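You operate a simulated robot arm through the tools that you are given. There is no shell and no other tool. Be economical: measure what you need, move in short steps, check, and stop when the job is done.

Carry out the task below with a simulated robot arm. There is one attempt and no reset: what you move stays moved.

JOB
Take the yellow brush on the end of the long table beside head one and put it away on the middle shelf of the teal cart. Take the black backing roll from the end of the long table beside head one and put it on the top of the side bench. Fetch the small backing roll from the top of the pale green table and set it on the top deck of the trolley. Turn the tension knob with the orange dot on head four to 5. Shut the hook cover of head four. Open the black drawer, take the teal brush from the inside the black drawer and leave it on the teal tray, then shut the drawer. The order is free. Set down upright: small backing roll.

The check looks at the end state, three seconds after you hand in, the way a careful person would. Anything else that was tipped, shoved, dropped, spilled or broken makes it a failure. A push-on lid holds only when it is set on centred and level and pressed home; a screw cap is set on level and turned clockwise until tight.

ROBOT AND FRAMES
A 7-joint arm with a two-finger parallel gripper on a trunk, on a base that drives. Base frame: it is fixed to the floor where the robot stands at the start and does not move with it; the origin is under the middle of the robot, x ahead of it, y to its left, z up. Units: m, rad, N and s.
With the tool pointing down near the work surface it reaches from about 0.1 to 0.96 m from the robot's upright axis, wherever it stands. Its first joint turns from -2.897 to 2.897 rad. Places, roughly: black backing roll (8x8x20 cm) [1, -0.2, 0.9]; black drawer [0.9, -2.9, 0.6]; hook cover of head four [0.9, -3, 0.9]; middle shelf of the teal cart [1.5, -5, 0.4]; small backing roll (7x6x11 cm) [0.8, -4.4, 0.8]; teal brush (8x4x5 cm) [0.8, -2.9, 0.6]; teal tray (12x15x3 cm) [0.8, -3.3, 0.7]; tension knob with the orange dot on head four [0.9, -3, 1.4]; top deck of the trolley [-1.9, -6.1, 0.7]; top of the side bench [0, 1.6, 0.8]; yellow brush (8x4x5 cm) [0.7, -0.2, 0.8]. Payload 3.43 kg.
Tool frame: the origin (TCP) lies between the finger pads and is the grasp point; the fingertips stand 0.03 m ahead of it; z points along the fingers, y is the line along which they close. Largest opening 0.094 m; finger width 0.028, thickness 0.01; the body of the gripper, 0.05 by 0.096 m, starts 0.055 m behind the TCP.
Orientation is that of the tool frame in the base frame, as [roll, pitch, yaw] about the fixed x, y, z axes, in that order (R = Rz(yaw) Ry(pitch) Rx(roll)). With the fingers straight down and closing along the base's y, the tool's x points along the base's -x, its y along +y and its z along -z.

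CONTROLS
- The arm moves only by the tool play_rows. Its argument "plan" is a list of rows, each a list of 2 entries, a list of its own where there are three numbers: the shift along the tool's x, y, z in mm, then the turn, a rotation vector about the tool's x, y, z in rad. In form: [[[tx, ty, tz], [ax, ay, az]], ...]. A call has 1 to 10 rows; each row shifts and turns the commanded pose from where the row before left it, along the tool's axes as they then stand. "claw" is the opening, from 0 (shut) to 1 (fully open), set as the call begins (left out, the last holds). Each row takes 0.2 s and may step no farther than 0.05 m and 0.15 rad from the row before; otherwise, or with a gripper value out of range, the whole call is refused. Where a pose cannot be reached the arm comes as near as it can. A force on the tool above 40 N (or 10 N above the force at the start of the call, whichever is more), or a blocked arm, ends the call early, and 0.2 s more pass. Each finger travels about 0.045 m/s and halts on what it meets, pressing with about 43 N; the grip force reading is that of the motor and also rises with nothing between the fingers. The clock runs only during rows and for 0.2 s after the last one: add rows that do not move to give the fingers time. It gives the time, the measured TCP pose, the force on the tool (base axes), the opening and the grip force at its end, in the units of the frame above (readings bear some noise), with the torque about the TCP (base axes, N m) and any sound that the robot's microphone picked up, and new pictures: "show" is both (left out), scene, wrist or none.
- Cameras (640 x 400 px; columns grow to the right, rows downward): "scene" is now at [0.4925, 0.1329, 1.3312]; the picture's right is [-0.79, -0.62, 0.00], its down [-0.43, 0.54, -0.73] and it looks along [0.45, -0.57, -0.69] (base axes); focal length 261 px, centre (320, 200). "wrist" rides on the gripper at [0.076, 0.014, -0.102] in the tool frame; the picture's right is [-0.18, 0.98, 0.00], its down [-0.75, -0.14, -0.64] and it looks along [-0.63, -0.12, 0.77] (tool axes); focal length 243 px, centre (320, 200). There is no depth. A picture from a camera that has moved, and an enlarged one, comes with that camera's place and axes in the base frame and with its lens.
- lift_body(by): slides the trunk up (or, below 0, down) by that many m; the arm and the scene camera ride with it, the base frame stays. It gives what a move gives, with no picture.
- base_move(legs): drives the robot by 1 to 6 legs, each [ahead, left, turn to the left] in m, m and rad, along the robot's own axes; the way and the turn of a leg run together, so that a leg with both is an arc; at most 1.5 m and 3.142 rad a leg. The arm and the cameras ride along, it lands a little off, and it stops where it bumps. It gives what a move gives, and a new picture of the scene camera.
- turn_head(pan, tilt): turns the head with the scene camera to pan (to the left, within 1.798 rad either way) and tilt (down, from -0.506 to 1.204), counted from straight ahead of the robot. It gives what a move gives, and a new picture of the scene camera.
- close_up(camera, box): a new picture of the part [left, top, right, bottom] of that camera's present view, enlarged. It takes no simulated time.
- close_job(): hands the job in; it is judged then, once.

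Work in short steps. Places have to be worked out from the pictures, the camera data and where the tool is seen: move nearer, look again, correct. Check each grasp and each placing, and mend what went wrong. You have 186 turns and 260 pictures in all, those below and enlarged ones among them. Open the gripper and draw the arm clear of the work before you hand the job in, unless the task says otherwise; then end with one line.

The tools are called after "Emit:" by a JSON object that holds its "name" and its "arguments". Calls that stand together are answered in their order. play_rows: Moves the arm, as the interface text tells. Its arguments: {"type":"object","properties":{"plan":{"type":"array","items":{"type":"array"}},"claw":{"type":"number"},"show":{"type":"string","enum":["both","scene","wrist","none"]}},"required":["plan"]} The other tools are called the same way: lift_body (by) slides the trunk up or down; base_move (legs) drives the base; turn_head (pan, tilt) turns the head that bears the scene camera; close_up (camera, box) takes an enlarged picture of a part of a camera's view; close_job () hands the job in.

At the start:

```text
time: 0.0
position: [0.5142, -0.1361, 1.031]
ee_rot: [3.141, 0.0, 3.141]
ft_force: [-1.5, -0.1, -0.3]
wrist_torque: [-0.02, 0.01, 0.04]
opening: 0.094
grasp_force: 0.1
trunk travel left (down, up): [-0.4, 0.21]
robot x, y, heading: [0.0008, -0.0008, -0.002]
head pan, tilt: [-0.904, 0.759]
```

scene: 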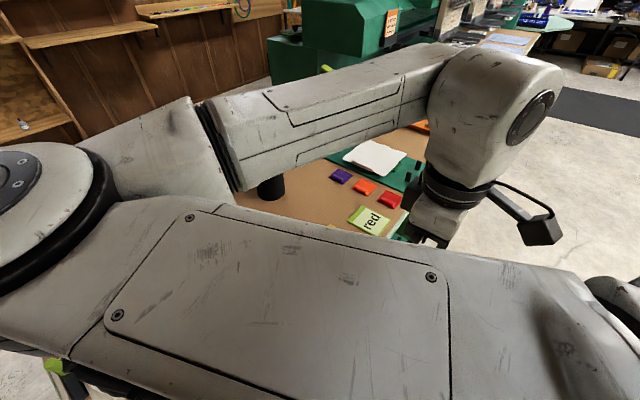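
wrist: 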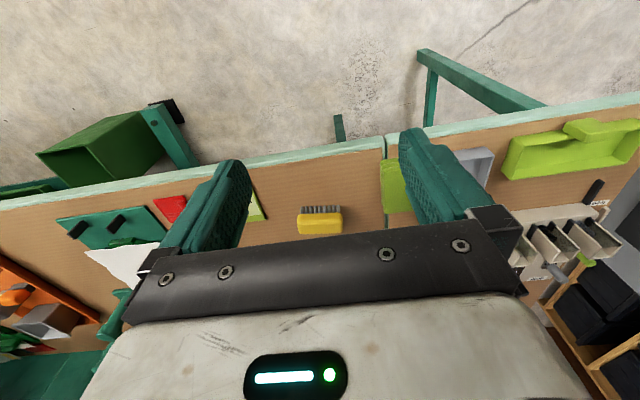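

The wrist view shows the yellow brush at about (0.765, -0.184). I'll look straight ahead to find the roll and table edge.

Emit:
{"name": "turn_head", "arguments": {"pan": -0.1, "tilt": 0.75}}

Emit:
{"name": "close_up", "arguments": {"camera": "wrist", "box": [0, 80, 640, 400]}}

```text
time: 1.1
position: [0.514, -0.1358, 1.0307]
ee_rot: [-3.141, 0.0, 3.141]
ft_force: [-0.3, 0.3, 0.0]
wrist_torque: [-0.02, -0.02, 0.02]
opening: 0.0941
grasp_force: 0.1
trunk travel left (down, up): [-0.4, 0.21]
robot x, y, heading: [-0.0011, -0.0008, -0.0]
head pan, tilt: [-0.099, 0.75]
camera scene: at [0.524, 0.1894, 1.3319], right [-0.1, -0.99, 0.0], down [-0.68, 0.07, -0.73], along [0.73, -0.07, -0.68], focal length 261 px, centre (320, 200)
```

scene: 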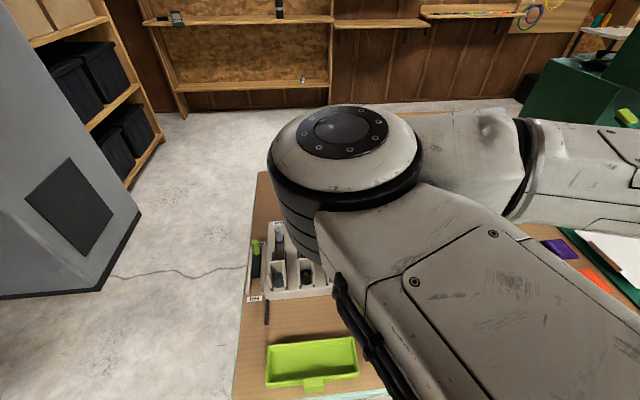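

```text
1.00 times, centred on (320, 240) of wrist (not enlarged: the box is as wide or as high as the picture)
camera zoom: at [0.4374, -0.1211, 1.1333], right [0.18, 0.98, 0.0], down [0.75, -0.14, 0.64], along [0.63, -0.12, -0.77], focal length 243 px, centre (320, 160)
```

zoom: 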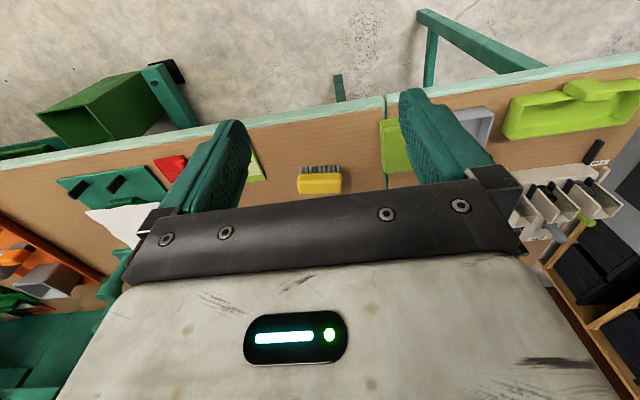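

The roll is hidden behind the arm. I'll raise the trunk, drive a bit ahead and look from there.

Emit:
{"name": "lift_body", "arguments": {"by": 0.12}}

Emit:
{"name": "base_move", "arguments": {"legs": [[0.2, 0, 0]]}}

Emit:
{"name": "play_rows", "arguments": {"plan": [[[0, 0, 0], [0, 0, 0]]], "claw": 1, "show": "wrist"}}

```text
time: 2.6
position: [0.5152, -0.1346, 1.1514]
ee_rot: [-3.141, 0.0, -3.141]
ft_force: [0.1, 0.8, 0.5]
wrist_torque: [0.01, -0.02, 0.0]
opening: 0.094
grasp_force: 0.1
trunk travel left (down, up): [-0.52, 0.09]
robot x, y, heading: [-0.0023, -0.0035, 0.001]
head pan, tilt: [-0.099, 0.75]
```

```text
time: 4.2
position: [0.713, -0.1347, 1.1513]
ee_rot: [3.141, -0.001, -3.141]
ft_force: [-0.5, -0.2, 0.4]
wrist_torque: [-0.01, -0.03, -0.01]
opening: 0.094
grasp_force: 0.1
trunk travel left (down, up): [-0.52, 0.09]
robot x, y, heading: [0.1974, -0.0001, -0.002]
head pan, tilt: [-0.099, 0.75]
camera scene: at [0.7221, 0.1899, 1.4519], right [-0.1, -1.0, 0.0], down [-0.68, 0.07, -0.73], along [0.73, -0.07, -0.68], focal length 261 px, centre (320, 200)
```

scene: 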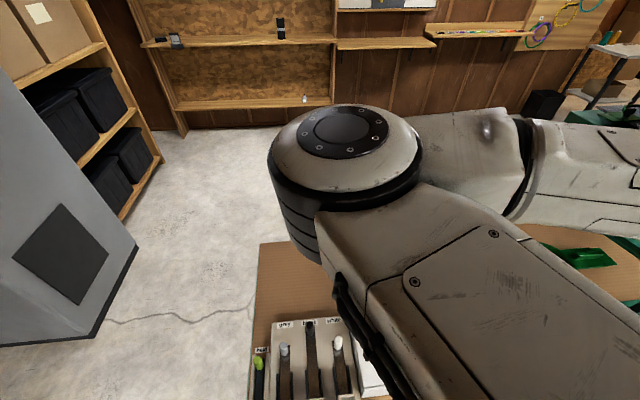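

```text
time: 4.6
position: [0.7124, -0.1349, 1.1504]
ee_rot: [-3.141, 0.0, -3.14]
ft_force: [0.4, 0.6, -0.3]
wrist_torque: [-0.01, 0.0, 0.02]
opening: 0.0939
grasp_force: 0.1
trunk travel left (down, up): [-0.52, 0.09]
robot x, y, heading: [0.1986, -0.0015, 0.002]
head pan, tilt: [-0.099, 0.75]
camera wrist: at [0.6357, -0.1207, 1.2533], right [0.18, 0.98, 0.0], down [0.75, -0.14, 0.64], along [0.63, -0.12, -0.77], focal length 243 px, centre (320, 200)
```

wrist: 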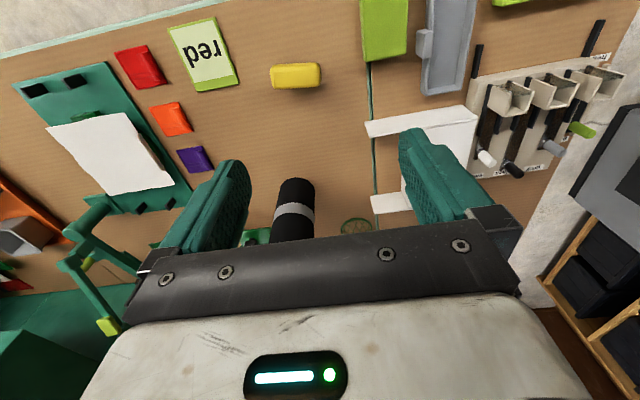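

The roll stands near (0.98, -0.23), and the table top is at about z 0.81. I'll move above the roll at the current height.

Emit:
{"name": "play_rows", "arguments": {"plan": [[[-44, -16, 0], [0, 0, 0]], [[-44, -16, 0], [0, 0, 0]], [[-44, -16, 0], [0, 0, 0]], [[-44, -16, 0], [0, 0, 0]], [[-44, -16, 0], [0, 0, 0]], [[-40, -16, 0], [0, 0, 0]], [[0, 0, 0], [0, 0, 0]], [[0, 0, 0], [0, 0, 0]]], "claw": 1}}

```text
time: 6.4
position: [0.9737, -0.2291, 1.1507]
ee_rot: [3.142, -0.001, 3.141]
ft_force: [-0.6, 0.2, -0.4]
wrist_torque: [0.03, -0.01, 0.01]
opening: 0.0938
grasp_force: 0.0
trunk travel left (down, up): [-0.52, 0.09]
robot x, y, heading: [0.2004, 0.0011, -0.003]
head pan, tilt: [-0.099, 0.75]
camera scene: at [0.7222, 0.1898, 1.4519], right [-0.1, -1.0, 0.0], down [-0.68, 0.07, -0.73], along [0.73, -0.07, -0.68], focal length 261 px, centre (320, 200)
camera wrist: at [0.8973, -0.2152, 1.2533], right [0.18, 0.98, 0.0], down [0.75, -0.14, 0.64], along [0.63, -0.12, -0.77], focal length 243 px, centre (320, 200)
```

scene: 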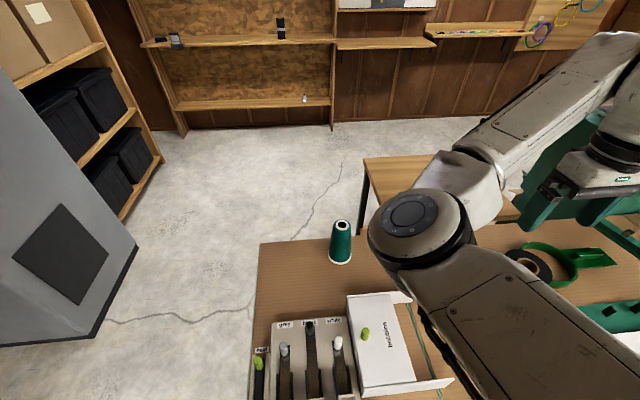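
wrist: 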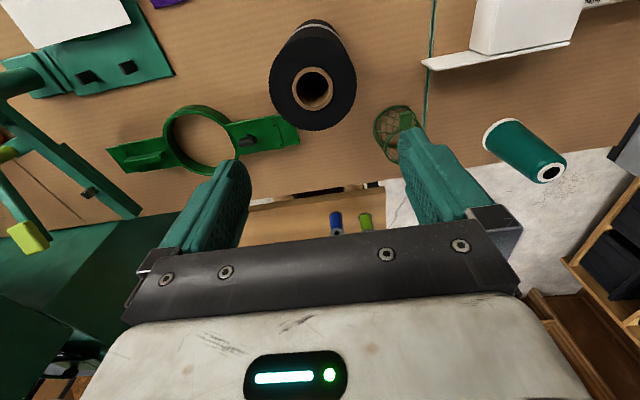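

The roll's top is centred near (0.959, -0.234) at z≈1.018. I'll correct and descend until the tips are just above it, then recheck.

Emit:
{"name": "play_rows", "arguments": {"plan": [[[15, -5, 0], [0, 0, 0]], [[0, 0, 40], [0, 0, 0]], [[0, 0, 40], [0, 0, 0]], [[0, 0, 0], [0, 0, 0]], [[0, 0, 0], [0, 0, 0]]], "show": "wrist"}}

```text
time: 7.6
position: [0.9598, -0.2358, 1.0708]
ee_rot: [-3.141, 0.0, -3.141]
ft_force: [0.2, -0.6, 0.2]
wrist_torque: [0.01, -0.03, -0.02]
opening: 0.0943
grasp_force: 0.1
trunk travel left (down, up): [-0.52, 0.09]
robot x, y, heading: [0.2003, 0.0014, -0.001]
head pan, tilt: [-0.099, 0.75]
camera wrist: at [0.8823, -0.2222, 1.1729], right [0.18, 0.98, 0.0], down [0.75, -0.14, 0.64], along [0.63, -0.12, -0.77], focal length 243 px, centre (320, 200)
```

wrist: 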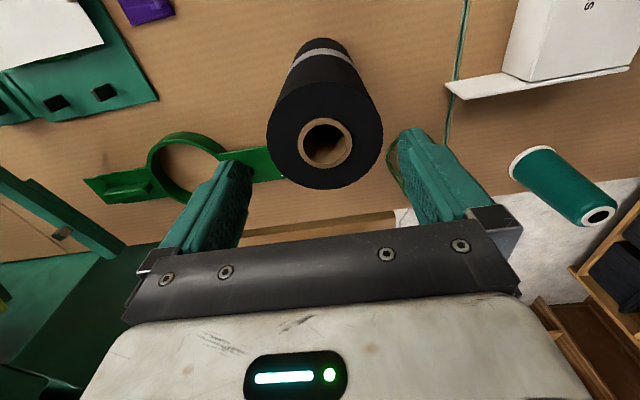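

Still well aligned (centre about (0.956, -0.232)). I'll descend and close.

Emit:
{"name": "play_rows", "arguments": {"plan": [[[3, 3, 25], [0, 0, 0]], [[0, 0, 25], [0, 0, 0]], [[0, 0, 25], [0, 0, 0]], [[0, 0, 20], [0, 0, 0]], [[0, 0, 0], [0, 0, 0]]], "show": "wrist"}}

Emit:
{"name": "play_rows", "arguments": {"plan": [[[0, 0, 0], [0, 0, 0]], [[0, 0, 0], [0, 0, 0]], [[0, 0, 0], [0, 0, 0]], [[0, 0, 0], [0, 0, 0]]], "claw": 0, "show": "wrist"}}

```text
time: 8.8
position: [0.9549, -0.2324, 0.9761]
ee_rot: [-3.141, 0.0, 3.141]
ft_force: [0.1, 0.2, 0.2]
wrist_torque: [-0.03, 0.01, -0.02]
opening: 0.0941
grasp_force: 0.1
trunk travel left (down, up): [-0.52, 0.09]
robot x, y, heading: [0.1977, -0.0022, -0.001]
head pan, tilt: [-0.099, 0.75]
camera wrist: at [0.8775, -0.2177, 1.0784], right [0.18, 0.98, 0.0], down [0.75, -0.14, 0.64], along [0.63, -0.12, -0.77], focal length 243 px, centre (320, 200)
```

wrist: 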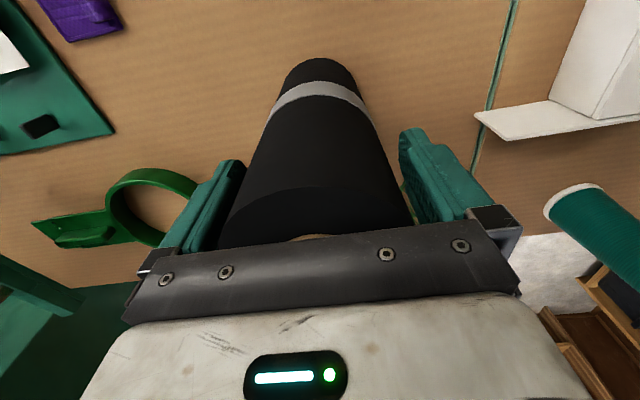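

```text
time: 9.8
position: [0.954, -0.2311, 0.9769]
ee_rot: [-3.141, 0.0, -3.141]
ft_force: [0.5, -0.6, 0.2]
wrist_torque: [-0.05, 0.04, -0.02]
opening: 0.0832
grasp_force: 42.8
trunk travel left (down, up): [-0.52, 0.09]
robot x, y, heading: [0.2001, -0.0036, -0.001]
head pan, tilt: [-0.099, 0.75]
camera wrist: at [0.8774, -0.2177, 1.0786], right [0.18, 0.98, 0.0], down [0.75, -0.14, 0.64], along [0.63, -0.12, -0.77], focal length 243 px, centre (320, 200)
```

wrist: 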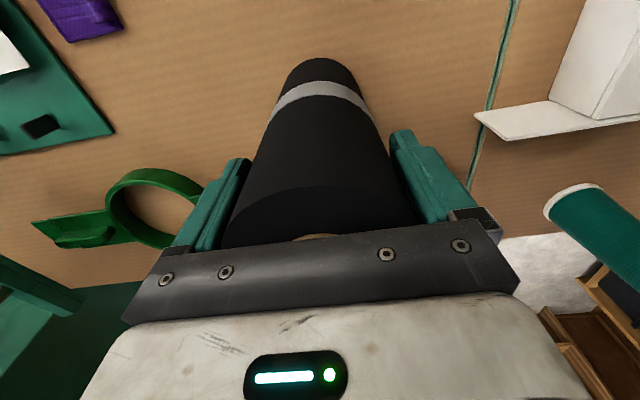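

Grasped (opening 0.083). I'll lift straight up and draw in.

Emit:
{"name": "play_rows", "arguments": {"plan": [[[0, 0, -30], [0, 0, 0]], [[0, 0, -40], [0, 0, 0]], [[0, 0, -40], [0, 0, 0]], [[0, 0, -40], [0, 0, 0]], [[40, 0, 0], [0, 0, 0]], [[45, 0, 0], [0, 0, 0]], [[45, 0, 0], [0, 0, 0]], [[45, 0, 0], [0, 0, 0]], [[45, 0, 0], [0, 0, 0]], [[0, 0, 0], [0, 0, 0]]], "show": "wrist"}}

Emit:
{"name": "base_move", "arguments": {"legs": [[-0.5, 0, 0], [0, 0, 1.57]]}}

```text
time: 12.0
position: [0.7328, -0.233, 1.1235]
ee_rot: [-3.141, 0.0, 3.141]
ft_force: [-0.7, 0.7, -3.2]
wrist_torque: [0.03, 0.03, 0.01]
opening: 0.0833
grasp_force: 43.0
trunk travel left (down, up): [-0.52, 0.09]
robot x, y, heading: [0.1971, 0.0001, -0.002]
head pan, tilt: [-0.099, 0.75]
camera wrist: at [0.6563, -0.2185, 1.2262], right [0.18, 0.98, 0.0], down [0.75, -0.14, 0.64], along [0.63, -0.12, -0.77], focal length 243 px, centre (320, 200)
```

wrist: 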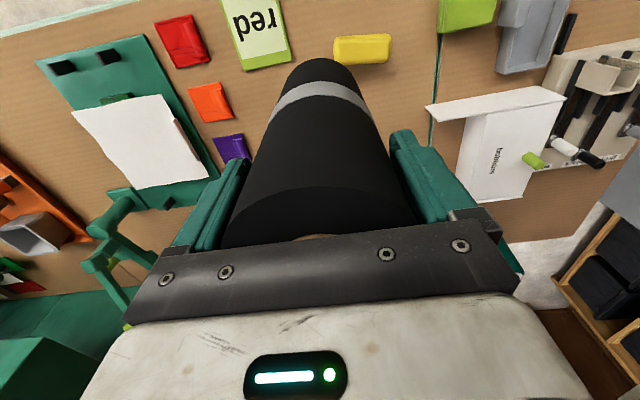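

```text
time: 18.8
position: [-0.0754, 0.5366, 1.1235]
ee_rot: [-3.141, 0.0, -1.563]
ft_force: [-0.2, -0.7, -3.1]
wrist_torque: [-0.06, -0.03, 0.0]
opening: 0.083
grasp_force: 42.6
trunk travel left (down, up): [-0.52, 0.09]
robot x, y, heading: [-0.3043, -0.002, 1.578]
head pan, tilt: [-0.099, 0.75]
camera scene: at [-0.4974, 0.5252, 1.4519], right [1.0, -0.09, 0.0], down [-0.06, -0.68, -0.73], along [0.07, 0.73, -0.68], focal length 261 px, centre (320, 200)
```

scene: 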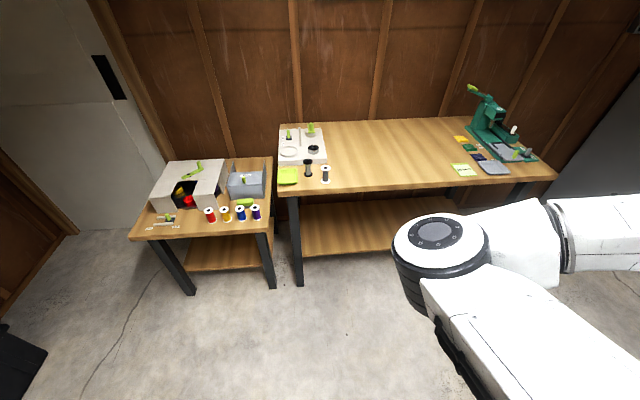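

The side bench is ahead, its open stretch is around (0, 1.55). I'll drive ahead so the arm comes over it.

Emit:
{"name": "base_move", "arguments": {"legs": [[0.75, 0, 0]]}}

Emit:
{"name": "play_rows", "arguments": {"plan": [[[-45, 0, 0], [0, 0, 0]], [[-45, 0, 0], [0, 0, 0]], [[-45, 0, 0], [0, 0, 0]], [[-45, 0, 0], [0, 0, 0]], [[-40, 0, 0], [0, 0, 0]], [[0, 0, 0], [0, 0, 0]]]}}

```text
time: 22.9
position: [-0.0733, 1.2895, 1.1231]
ee_rot: [3.141, -0.001, -1.575]
ft_force: [-0.1, -0.4, -3.3]
wrist_torque: [-0.01, 0.0, 0.04]
opening: 0.0829
grasp_force: 43.0
trunk travel left (down, up): [-0.52, 0.09]
robot x, y, heading: [-0.3069, 0.7546, 1.57]
head pan, tilt: [-0.099, 0.75]
camera scene: at [-0.4941, 1.2826, 1.4519], right [0.99, -0.1, 0.0], down [-0.07, -0.68, -0.73], along [0.07, 0.73, -0.68], focal length 261 px, centre (320, 200)
```

scene: 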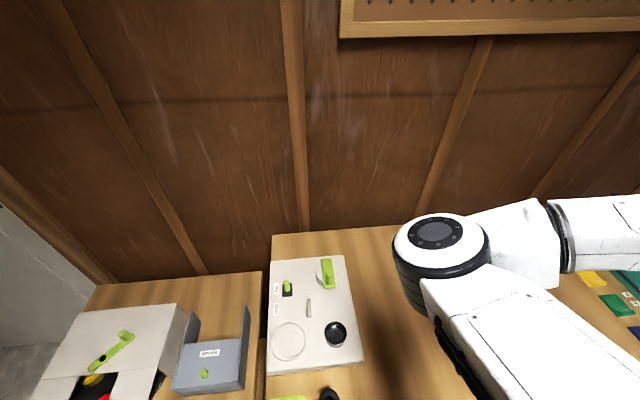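

```text
time: 24.3
position: [-0.0733, 1.5096, 1.1244]
ee_rot: [3.141, 0.0, -1.575]
ft_force: [-0.3, 0.9, -4.2]
wrist_torque: [-0.02, 0.0, 0.0]
opening: 0.0831
grasp_force: 43.1
trunk travel left (down, up): [-0.52, 0.09]
robot x, y, heading: [-0.31, 0.7577, 1.572]
head pan, tilt: [-0.099, 0.75]
camera scene: at [-0.4942, 1.2828, 1.4518], right [0.99, -0.1, 0.0], down [-0.07, -0.68, -0.73], along [0.07, 0.73, -0.68], focal length 261 px, centre (320, 200)
camera wrist: at [-0.0896, 1.4338, 1.226], right [-0.98, 0.19, 0.0], down [0.14, 0.75, 0.64], along [0.12, 0.63, -0.77], focal length 243 px, centre (320, 200)
```

scene: 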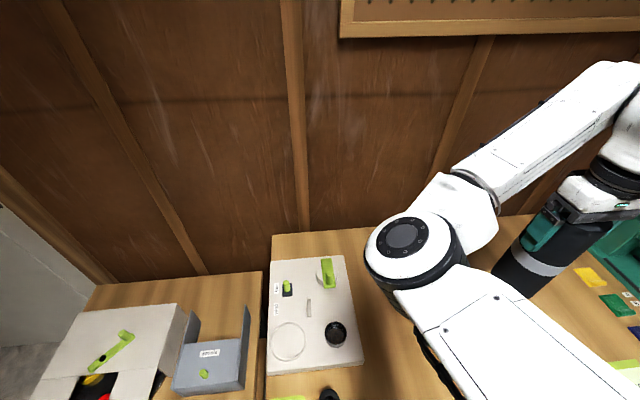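
wrist: 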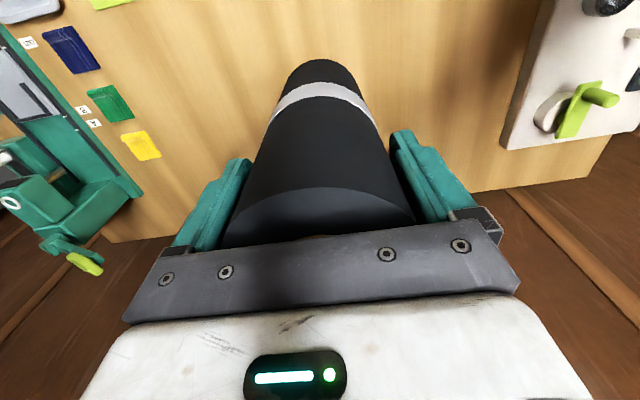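

The spot below is clear. Lowering with force checks.

Emit:
{"name": "play_rows", "arguments": {"plan": [[[0, 0, 40], [0, 0, 0]], [[0, 0, 40], [0, 0, 0]], [[0, 0, 40], [0, 0, 0]], [[0, 0, 15], [0, 0, 0]], [[0, 0, 0], [0, 0, 0]]]}}

```text
time: 25.5
position: [-0.0721, 1.5092, 0.9874]
ee_rot: [-3.141, 0.001, -1.574]
ft_force: [0.5, 0.1, -3.3]
wrist_torque: [-0.02, 0.01, 0.02]
opening: 0.0828
grasp_force: 42.9
trunk travel left (down, up): [-0.52, 0.09]
robot x, y, heading: [-0.3099, 0.7558, 1.569]
head pan, tilt: [-0.099, 0.75]
camera scene: at [-0.4941, 1.2827, 1.4518], right [0.99, -0.1, 0.0], down [-0.07, -0.68, -0.73], along [0.07, 0.73, -0.68], focal length 261 px, centre (320, 200)
camera wrist: at [-0.0872, 1.4329, 1.0905], right [-0.98, 0.19, 0.0], down [0.14, 0.75, 0.64], along [0.12, 0.63, -0.77], focal length 243 px, centre (320, 200)
```

scene: 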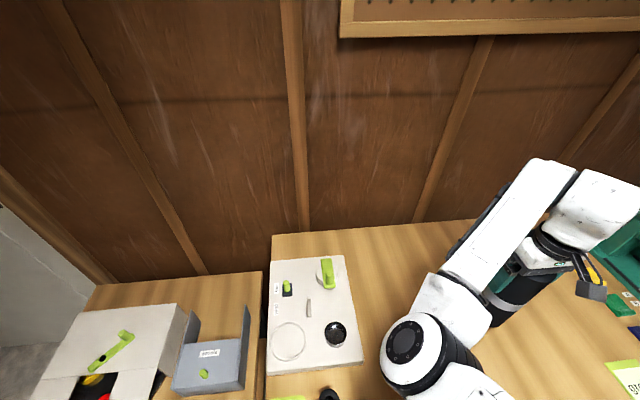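
wrist: 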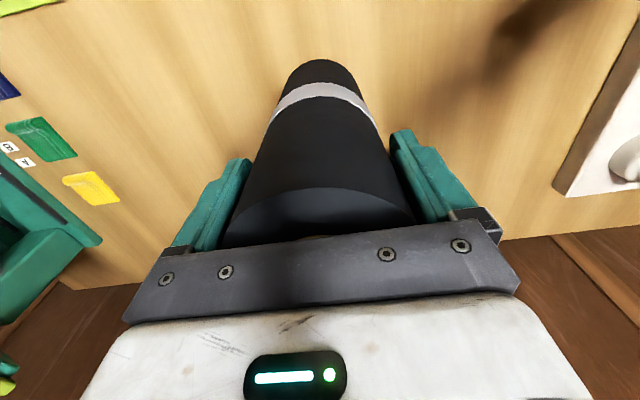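

No contact yet, so I'll continue in small steps.

Emit:
{"name": "play_rows", "arguments": {"plan": [[[0, 0, 8], [0, 0, 0]], [[0, 0, 6], [0, 0, 0]], [[0, 0, 6], [0, 0, 0]], [[0, 0, 0], [0, 0, 0]]], "show": "none"}}

Emit:
{"name": "play_rows", "arguments": {"plan": [[[0, 0, 4], [0, 0, 0]], [[0, 0, 4], [0, 0, 0]], [[0, 0, 0], [0, 0, 0]]], "show": "none"}}

Emit:
{"name": "play_rows", "arguments": {"plan": [[[0, 0, 4], [0, 0, 0]], [[0, 0, 3], [0, 0, 0]], [[0, 0, 0], [0, 0, 0]]], "show": "wrist"}}

```text
time: 26.5
position: [-0.0738, 1.5094, 0.9681]
ee_rot: [3.141, -0.001, -1.575]
ft_force: [0.6, -1.0, -4.3]
wrist_torque: [-0.01, -0.01, -0.04]
opening: 0.083
grasp_force: 43.0
trunk travel left (down, up): [-0.52, 0.09]
robot x, y, heading: [-0.3073, 0.7547, 1.568]
head pan, tilt: [-0.099, 0.75]
```

```text
time: 27.3
position: [-0.0735, 1.5096, 0.9603]
ee_rot: [3.14, -0.001, -1.574]
ft_force: [0.2, 0.2, -3.4]
wrist_torque: [-0.02, -0.01, 0.02]
opening: 0.083
grasp_force: 42.7
trunk travel left (down, up): [-0.52, 0.09]
robot x, y, heading: [-0.3058, 0.754, 1.573]
head pan, tilt: [-0.099, 0.75]
```

```text
time: 28.1
position: [-0.0728, 1.5082, 0.9549]
ee_rot: [-3.139, 0.002, -1.574]
ft_force: [1.5, 0.1, 24.8]
wrist_torque: [-0.75, 0.23, 0.05]
opening: 0.083
grasp_force: 42.2
trunk travel left (down, up): [-0.52, 0.09]
robot x, y, heading: [-0.3098, 0.7581, 1.57]
head pan, tilt: [-0.099, 0.75]
camera wrist: at [-0.0887, 1.4331, 1.0583], right [-0.98, 0.19, 0.0], down [0.14, 0.75, 0.64], along [0.12, 0.63, -0.76], focal length 243 px, centre (320, 200)
```

wrist: 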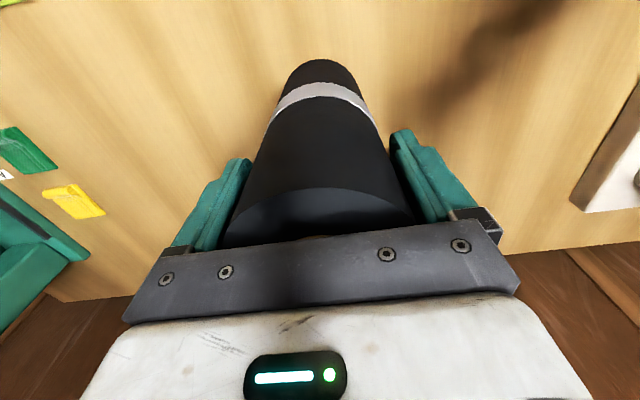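

Contact (25 N up) – it's standing on the bench. I'll relieve the pressure, open and rise straight.

Emit:
{"name": "play_rows", "arguments": {"plan": [[[0, 0, -2], [0, 0, 0]], [[0, 0, 0], [0, 0, 0]]], "show": "none"}}

Emit:
{"name": "play_rows", "arguments": {"plan": [[[0, 0, 0], [0, 0, 0]], [[0, 0, 0], [0, 0, 0]], [[0, 0, 0], [0, 0, 0]], [[0, 0, -20], [0, 0, 0]], [[0, 0, -40], [0, 0, 0]], [[0, 0, -45], [0, 0, 0]], [[0, 0, -45], [0, 0, 0]], [[0, 0, 0], [0, 0, 0]]], "claw": 1}}

```text
time: 28.7
position: [-0.0724, 1.5092, 0.9558]
ee_rot: [3.141, 0.002, -1.574]
ft_force: [1.2, 4.9, 19.6]
wrist_torque: [0.16, -0.1, -0.01]
opening: 0.0829
grasp_force: 43.0
trunk travel left (down, up): [-0.52, 0.09]
robot x, y, heading: [-0.3093, 0.7535, 1.57]
head pan, tilt: [-0.099, 0.75]
```

```text
time: 30.5
position: [-0.0712, 1.5098, 1.1072]
ee_rot: [3.141, 0.0, -1.574]
ft_force: [-0.8, 0.2, 0.1]
wrist_torque: [0.0, 0.0, -0.01]
opening: 0.0938
grasp_force: 0.0
trunk travel left (down, up): [-0.52, 0.09]
robot x, y, heading: [-0.3064, 0.7551, 1.569]
head pan, tilt: [-0.099, 0.75]
camera scene: at [-0.4941, 1.2826, 1.4519], right [0.99, -0.1, 0.0], down [-0.07, -0.68, -0.73], along [0.07, 0.73, -0.68], focal length 261 px, centre (320, 200)
camera wrist: at [-0.0868, 1.4341, 1.2104], right [-0.98, 0.19, 0.0], down [0.14, 0.75, 0.64], along [0.12, 0.63, -0.77], focal length 243 px, centre (320, 200)
```

scene: 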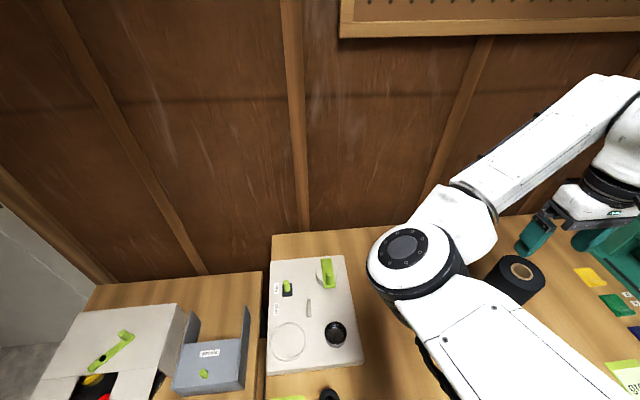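
wrist: 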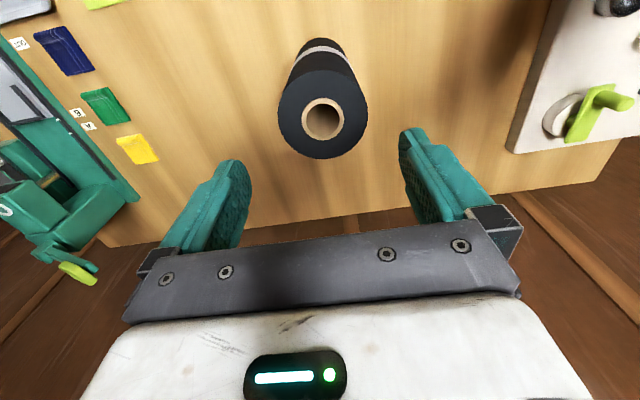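

The roll stands free on the bench. I'll draw in and drive back to the long table for the brush.

Emit:
{"name": "play_rows", "arguments": {"plan": [[[45, 0, 0], [0, 0, 0]], [[45, 0, 0], [0, 0, 0]], [[45, 0, 0], [0, 0, 0]], [[45, 0, 0], [0, 0, 0]], [[45, 0, 0], [0, 0, 0]]], "show": "none"}}

Emit:
{"name": "base_move", "arguments": {"legs": [[-0.75, 0, 0], [0, 0, -1.57], [0.3, 0, 0]]}}

Emit:
{"name": "play_rows", "arguments": {"plan": [[[0, 0, 0], [0, 0, 0]]], "show": "wrist"}}

```text
time: 31.7
position: [-0.0724, 1.2821, 1.1055]
ee_rot: [-3.141, 0.001, -1.573]
ft_force: [-0.2, 0.0, 1.0]
wrist_torque: [0.01, -0.02, -0.01]
opening: 0.094
grasp_force: 0.0
trunk travel left (down, up): [-0.52, 0.09]
robot x, y, heading: [-0.3076, 0.757, 1.573]
head pan, tilt: [-0.099, 0.75]
```

```text
time: 41.2
position: [0.5062, -0.2499, 1.1057]
ee_rot: [3.142, -0.001, 3.118]
ft_force: [-1.3, 0.7, 0.3]
wrist_torque: [0.01, 0.0, -0.02]
opening: 0.094
grasp_force: 0.1
trunk travel left (down, up): [-0.52, 0.09]
robot x, y, heading: [-0.0133, -0.003, -0.028]
head pan, tilt: [-0.099, 0.75]
camera scene: at [0.5129, 0.1742, 1.4519], right [-0.12, -0.99, 0.0], down [-0.68, 0.08, -0.73], along [0.73, -0.09, -0.68], focal length 261 px, centre (320, 200)
```

scene: 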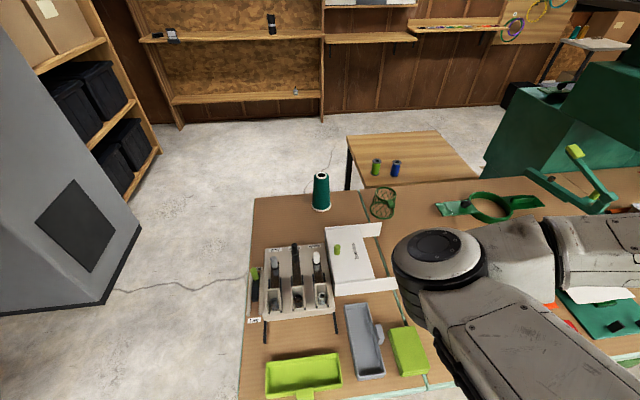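

```text
time: 41.6
position: [0.5068, -0.2514, 1.1049]
ee_rot: [3.14, 0.0, 3.117]
ft_force: [0.9, -0.3, 0.4]
wrist_torque: [0.03, -0.01, 0.0]
opening: 0.0938
grasp_force: 0.1
trunk travel left (down, up): [-0.52, 0.09]
robot x, y, heading: [-0.0189, -0.0006, -0.026]
head pan, tilt: [-0.099, 0.75]
camera wrist: at [0.4307, -0.2339, 1.2078], right [0.21, 0.98, 0.0], down [0.75, -0.16, 0.64], along [0.63, -0.13, -0.77], focal length 243 px, centre (320, 200)
```

wrist: 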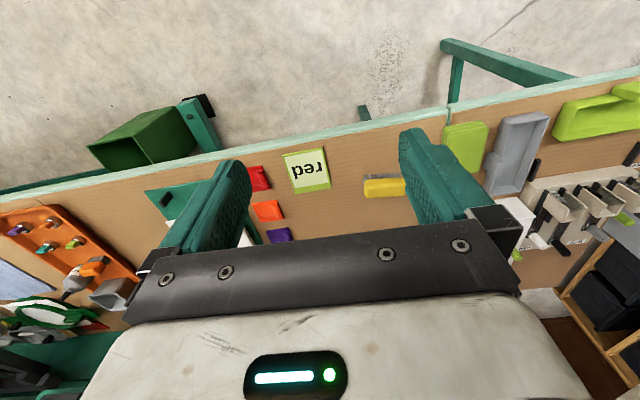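

The brush lies 8 cm along y. Before choosing the grip tilt I want to see the cart's shelf gap, so I'll look to the right.

Emit:
{"name": "turn_head", "arguments": {"pan": -1.2, "tilt": 0.25}}

Emit:
{"name": "close_up", "arguments": {"camera": "scene", "box": [220, 60, 420, 185]}}

```text
time: 43.0
position: [0.5062, -0.2493, 1.1039]
ee_rot: [-3.141, 0.001, 3.118]
ft_force: [-0.1, -0.2, -0.7]
wrist_torque: [0.02, 0.02, 0.0]
opening: 0.0938
grasp_force: 0.0
trunk travel left (down, up): [-0.52, 0.09]
robot x, y, heading: [-0.0137, -0.0041, -0.026]
head pan, tilt: [-1.201, 0.25]
camera scene: at [0.4625, 0.0966, 1.497], right [-0.94, -0.34, 0.0], down [-0.08, 0.23, -0.97], along [0.33, -0.91, -0.25], focal length 261 px, centre (320, 200)
```

scene: 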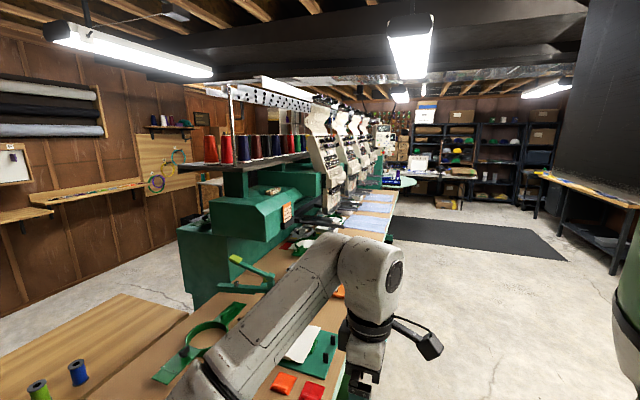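

```text
3.20 times, centred on (320, 122) of scene
camera zoom: at [0.4625, 0.0966, 1.497], right [-0.94, -0.34, 0.0], down [-0.08, 0.23, -0.97], along [0.33, -0.91, -0.25], focal length 836 px, centre (320, 448)
```

zoom: 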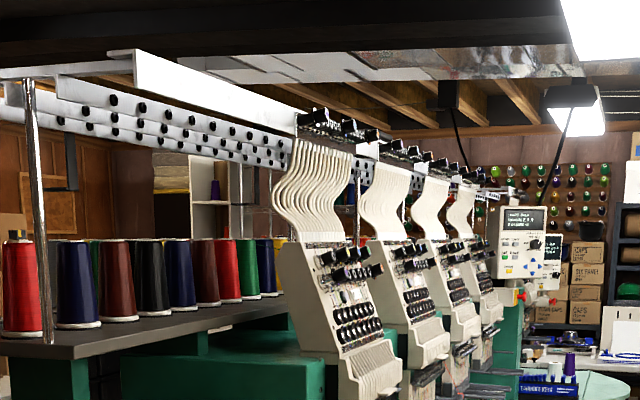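

The cart isn't visible from here. I'll do the head-four work first and come back for the brush once I've seen the cart. Driving sideways along the aisle.

Emit:
{"name": "base_move", "arguments": {"legs": [[-0.1, 0, 0.026], [0, -1.4, 0], [0, -1.4, 0]]}}

Emit:
{"name": "turn_head", "arguments": {"pan": -0.3, "tilt": 0.4}}

```text
time: 57.3
position: [0.3908, -3.0458, 1.1056]
ee_rot: [-3.142, 0.0, 3.122]
ft_force: [-0.2, 0.0, -0.1]
wrist_torque: [-0.01, -0.02, 0.03]
opening: 0.0939
grasp_force: 0.0
trunk travel left (down, up): [-0.52, 0.09]
robot x, y, heading: [-0.1325, -2.8009, -0.018]
head pan, tilt: [-1.201, 0.25]
camera scene: at [0.3442, -2.6999, 1.497], right [-0.94, -0.34, 0.0], down [-0.09, 0.23, -0.97], along [0.33, -0.91, -0.25], focal length 261 px, centre (320, 200)
```

scene: 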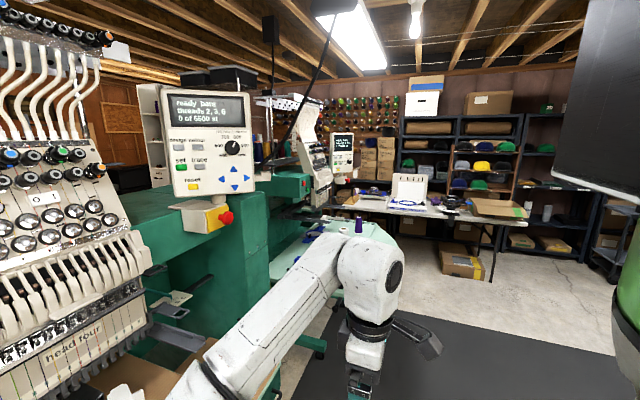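

```text
time: 58.5
position: [0.39, -3.046, 1.1052]
ee_rot: [3.141, 0.0, 3.123]
ft_force: [-0.1, 0.1, -0.2]
wrist_torque: [0.03, 0.04, 0.0]
opening: 0.0942
grasp_force: 0.0
trunk travel left (down, up): [-0.52, 0.09]
robot x, y, heading: [-0.1338, -2.801, -0.02]
head pan, tilt: [-0.3, 0.4]
camera scene: at [0.4, -2.6414, 1.483], right [-0.31, -0.95, 0.0], down [-0.37, 0.12, -0.92], along [0.87, -0.29, -0.39], focal length 261 px, centre (320, 200)
```

scene: 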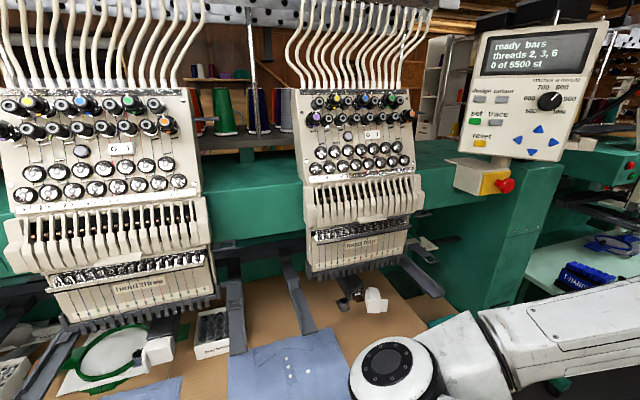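

Head four is in the middle. I'll zoom in on the knobs and the hook area.

Emit:
{"name": "close_up", "arguments": {"camera": "scene", "box": [290, 80, 430, 168]}}

Emit:
{"name": "close_up", "arguments": {"camera": "scene", "box": [270, 230, 470, 355]}}

```text
4.55 times, centred on (360, 124) of scene
camera zoom: at [0.4, -2.6414, 1.483], right [-0.31, -0.95, 0.0], down [-0.37, 0.12, -0.92], along [0.87, -0.29, -0.39], focal length 1188 px, centre (138, 546)
```

zoom: 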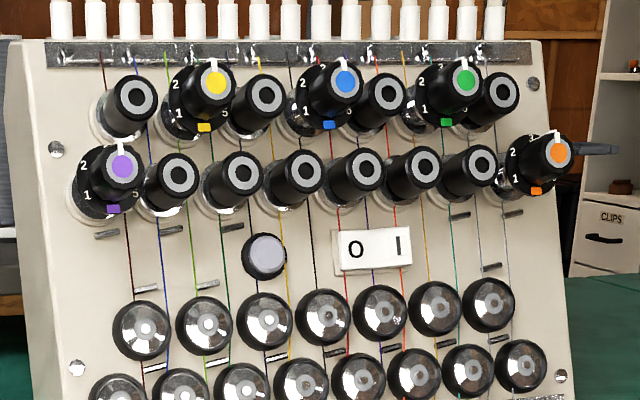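

```text
3.20 times, centred on (370, 292) of scene
camera zoom: at [0.4, -2.6414, 1.483], right [-0.31, -0.95, 0.0], down [-0.37, 0.12, -0.92], along [0.87, -0.29, -0.39], focal length 836 px, centre (160, -96)
```

zoom: 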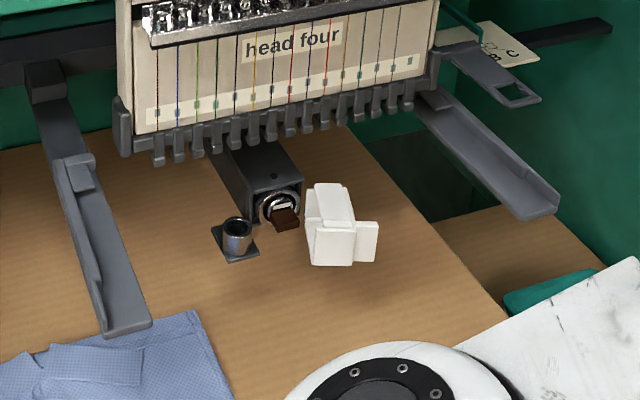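

The orange-dot knob is near (0.9, -3.02, 1.43), pointing at about 3, and the white hook cover is swung open to the right of the hook. I'll move the base closer.

Emit:
{"name": "base_move", "arguments": {"legs": [[0.2, -0.05, 0.02]]}}

Emit:
{"name": "turn_head", "arguments": {"pan": -0.75, "tilt": 0.25}}

Emit:
{"name": "close_up", "arguments": {"camera": "scene", "box": [220, 110, 420, 235]}}

```text
time: 60.1
position: [0.5937, -3.092, 1.1043]
ee_rot: [-3.141, 0.0, 3.134]
ft_force: [0.1, 0.4, 0.2]
wrist_torque: [0.05, -0.01, 0.0]
opening: 0.0938
grasp_force: 0.0
trunk travel left (down, up): [-0.52, 0.09]
robot x, y, heading: [0.0611, -2.8507, -0.004]
head pan, tilt: [-0.3, 0.4]
camera scene: at [0.5962, -2.6868, 1.483], right [-0.3, -0.95, 0.0], down [-0.37, 0.12, -0.92], along [0.88, -0.28, -0.39], focal length 261 px, centre (320, 200)
```

scene: 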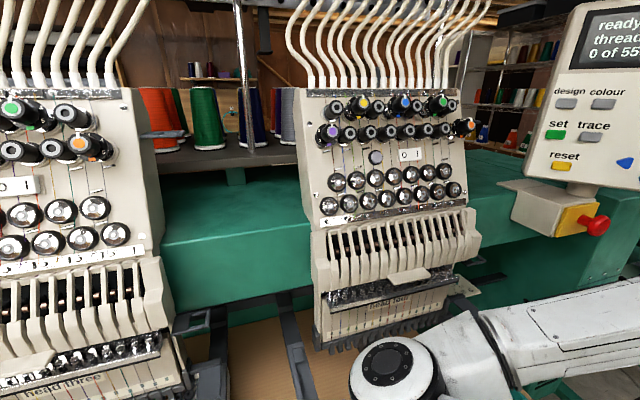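

```text
time: 61.0
position: [0.5926, -3.0915, 1.1056]
ee_rot: [3.141, -0.001, 3.136]
ft_force: [-0.2, -0.3, -1.2]
wrist_torque: [-0.03, -0.01, -0.03]
opening: 0.0941
grasp_force: 0.0
trunk travel left (down, up): [-0.52, 0.09]
robot x, y, heading: [0.0646, -2.8535, -0.004]
head pan, tilt: [-0.75, 0.25]
camera scene: at [0.576, -2.723, 1.497], right [-0.68, -0.73, 0.0], down [-0.18, 0.17, -0.97], along [0.71, -0.66, -0.25], focal length 261 px, centre (320, 200)
```

scene: 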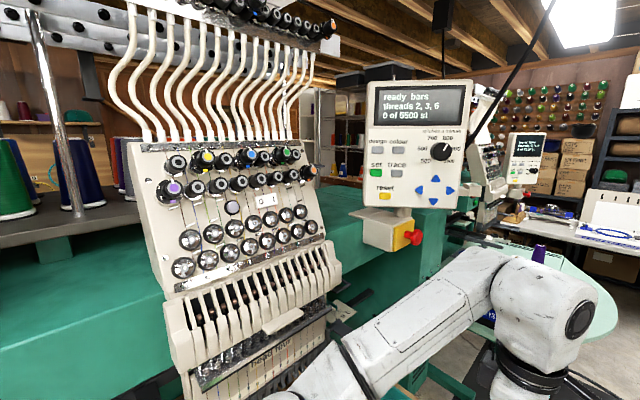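

```text
3.20 times, centred on (320, 172) of scene
camera zoom: at [0.576, -2.723, 1.497], right [-0.68, -0.73, 0.0], down [-0.18, 0.17, -0.97], along [0.71, -0.66, -0.25], focal length 836 px, centre (320, 288)
```

zoom: 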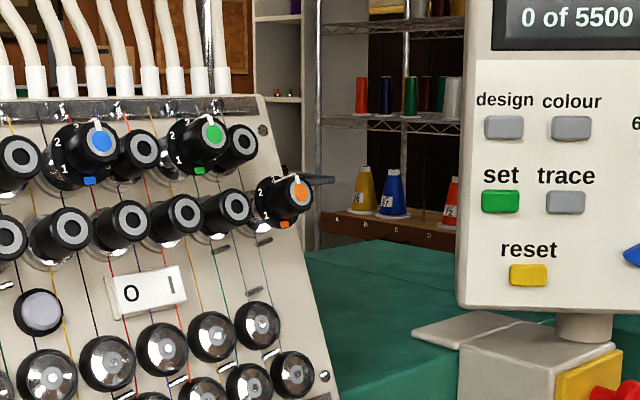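

Knob's dot triangulates to about (0.96, -3.06, 1.427), its axis tilted up by about 16°. I'll raise the arm to knob height, then pitch the tool forward.

Emit:
{"name": "play_rows", "arguments": {"plan": [[[0, 0, -50], [0, 0, 0]], [[0, 0, -50], [0, 0, 0]], [[0, 0, -50], [0, 0, 0]], [[0, 0, -50], [0, 0, 0]], [[0, 0, -50], [0, 0, 0]], [[0, 0, -50], [0, 0, 0]], [[0, 0, -50], [0, 0, 0]]], "show": "none"}}

Emit:
{"name": "play_rows", "arguments": {"plan": [[[0, 0, 0], [0, -0.145, 0]], [[0, 0, 0], [0, -0.145, 0]], [[0, 0, 0], [0, -0.145, 0]], [[0, 0, 0], [0, -0.145, 0]], [[0, 0, 0], [0, -0.145, 0]], [[0, 0, 0], [0, -0.145, 0]], [[0, 0, 0], [0, -0.145, 0]], [[0, 0, 0], [0, -0.145, 0]], [[0, 0, 0], [0, -0.13, 0]], [[0, 0, 0], [0, 0, 0]]]}}

```text
time: 62.6
position: [0.5911, -3.0917, 1.4558]
ee_rot: [3.141, 0.0, 3.135]
ft_force: [0.2, -0.5, 0.5]
wrist_torque: [0.0, 0.01, 0.0]
opening: 0.0939
grasp_force: 0.0
trunk travel left (down, up): [-0.52, 0.09]
robot x, y, heading: [0.067, -2.8534, -0.003]
head pan, tilt: [-0.75, 0.25]
```

```text
time: 64.8
position: [0.7212, -3.0481, 1.3774]
ee_rot: [-3.119, 1.272, -3.129]
ft_force: [-0.8, -0.7, 0.4]
wrist_torque: [0.02, 0.03, 0.0]
opening: 0.0938
grasp_force: 0.0
out of reach, approached as far as the arm can: row 3, 4, 5, 6, 7, 8, 9
trunk travel left (down, up): [-0.52, 0.09]
robot x, y, heading: [0.0657, -2.858, -0.007]
head pan, tilt: [-0.75, 0.25]
camera scene: at [0.576, -2.723, 1.497], right [-0.69, -0.73, 0.0], down [-0.18, 0.17, -0.97], along [0.71, -0.66, -0.25], focal length 261 px, centre (320, 200)
camera wrist: at [0.601, -3.0326, 1.3344], right [0.07, 0.98, 0.17], down [-0.39, -0.13, 0.91], along [0.92, -0.13, 0.38], focal length 243 px, centre (320, 200)
```

scene: 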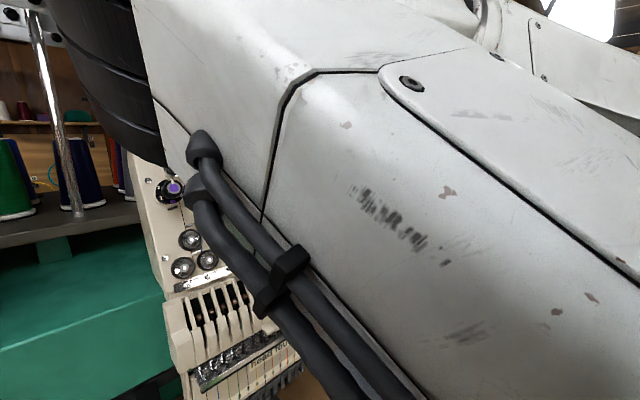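
wrist: 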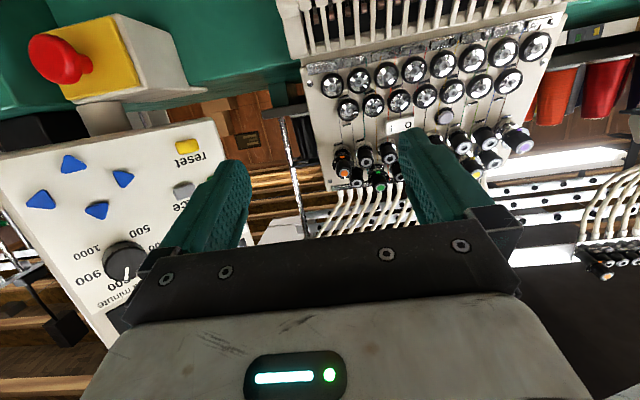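

The folded pose was out of reach there, and the arm settled nearby. I'll move forward and up toward the knob to regain the commanded pose.

Emit:
{"name": "play_rows", "arguments": {"plan": [[[-19, 8, 39], [0, 0, 0]], [[-19, 8, 39], [0, 0, 0]], [[-19, 8, 39], [0, 0, 0]], [[-19, 8, 39], [0, 0, 0]], [[0, 0, 0], [0, 0, 0]]]}}

```text
time: 66.0
position: [0.892, -3.0154, 1.4115]
ee_rot: [3.14, 1.289, 3.136]
ft_force: [-0.4, -0.5, 0.2]
wrist_torque: [-0.01, 0.02, 0.01]
opening: 0.094
grasp_force: 0.0
trunk travel left (down, up): [-0.52, 0.09]
robot x, y, heading: [0.0661, -2.8563, -0.005]
head pan, tilt: [-0.75, 0.25]
camera scene: at [0.5761, -2.7229, 1.4969], right [-0.69, -0.73, 0.0], down [-0.18, 0.17, -0.97], along [0.71, -0.66, -0.25], focal length 261 px, centre (320, 200)
camera wrist: at [0.7706, -3.0, 1.3675], right [0.06, 0.98, 0.18], down [-0.41, -0.14, 0.9], along [0.91, -0.12, 0.39], focal length 243 px, centre (320, 200)
```

scene: 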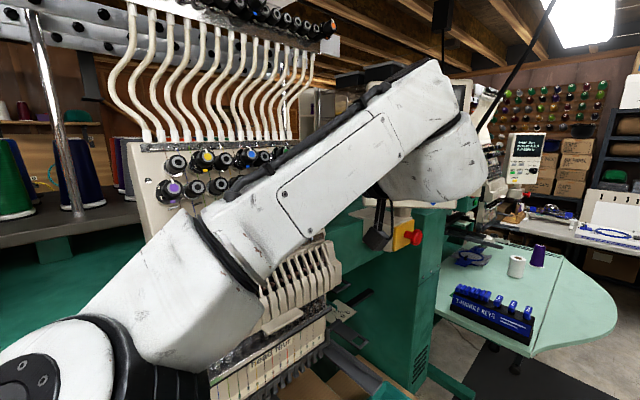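
wrist: 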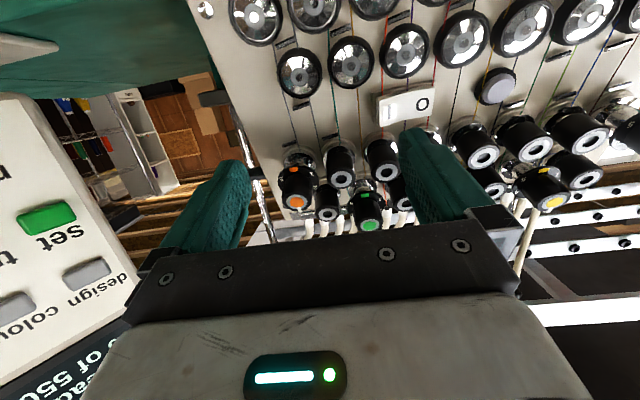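

The command builds from the actual pose, so it went closer than planned, but with no contact. The knob's dot now fixes at (0.934, -3.040, 1.432). I'll back off along the tool, line up with it and look closer.

Emit:
{"name": "play_rows", "arguments": {"plan": [[[0, 0, -40], [0, 0, 0]], [[-20, -12, -30], [0, 0, 0]], [[-20, -12, -30], [0, 0, 0]], [[0, 0, 0], [0, 0, 0]]]}}

Emit:
{"name": "close_up", "arguments": {"camera": "wrist", "box": [240, 120, 400, 220]}}

```text
time: 67.0
position: [0.8066, -3.0405, 1.4778]
ee_rot: [3.14, 1.29, 3.135]
ft_force: [-0.5, 0.4, 0.0]
wrist_torque: [-0.04, -0.01, -0.03]
opening: 0.0944
grasp_force: 0.1
trunk travel left (down, up): [-0.52, 0.09]
robot x, y, heading: [0.0676, -2.8557, -0.001]
head pan, tilt: [-0.75, 0.25]
camera scene: at [0.5758, -2.7231, 1.497], right [-0.69, -0.73, 0.0], down [-0.18, 0.17, -0.97], along [0.71, -0.66, -0.25], focal length 261 px, centre (320, 200)
camera wrist: at [0.6857, -3.0257, 1.4331], right [0.06, 0.98, 0.18], down [-0.41, -0.14, 0.9], along [0.91, -0.12, 0.39], focal length 243 px, centre (320, 200)
```

scene: 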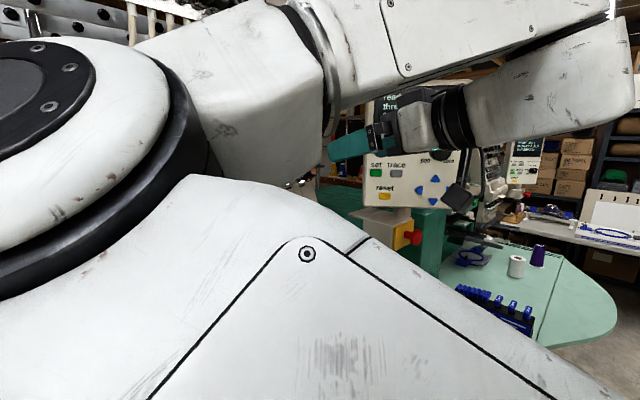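
wrist: 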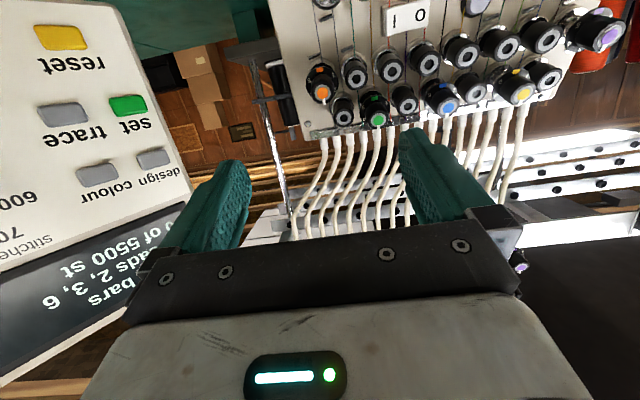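

```text
4.00 times, centred on (320, 170) of wrist
camera zoom: at [0.6857, -3.0257, 1.4331], right [0.06, 0.98, 0.18], down [-0.41, -0.14, 0.9], along [0.91, -0.12, 0.39], focal length 970 px, centre (320, 320)
```

zoom: 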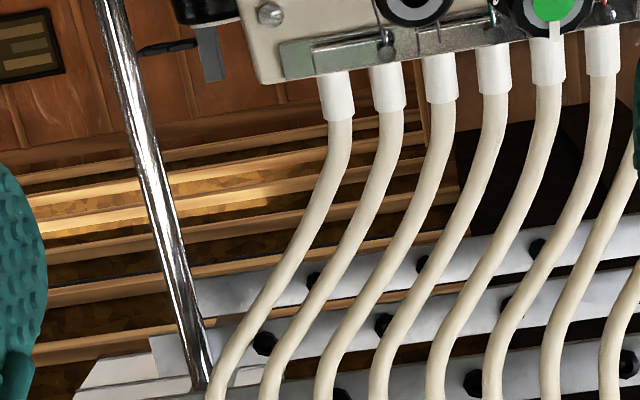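

I'll zoom on the knob itself in the wrist view.

Emit:
{"name": "close_up", "arguments": {"camera": "wrist", "box": [256, 30, 384, 110]}}

```text
5.00 times, centred on (320, 70) of wrist
camera zoom: at [0.6857, -3.0257, 1.4331], right [0.06, 0.98, 0.18], down [-0.41, -0.14, 0.9], along [0.91, -0.12, 0.39], focal length 1213 px, centre (320, 850)
```

zoom: 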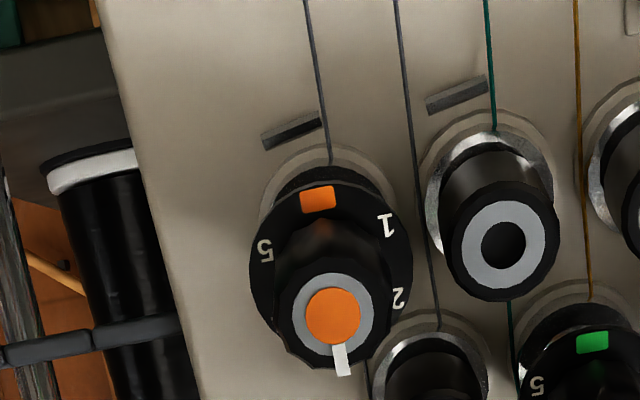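

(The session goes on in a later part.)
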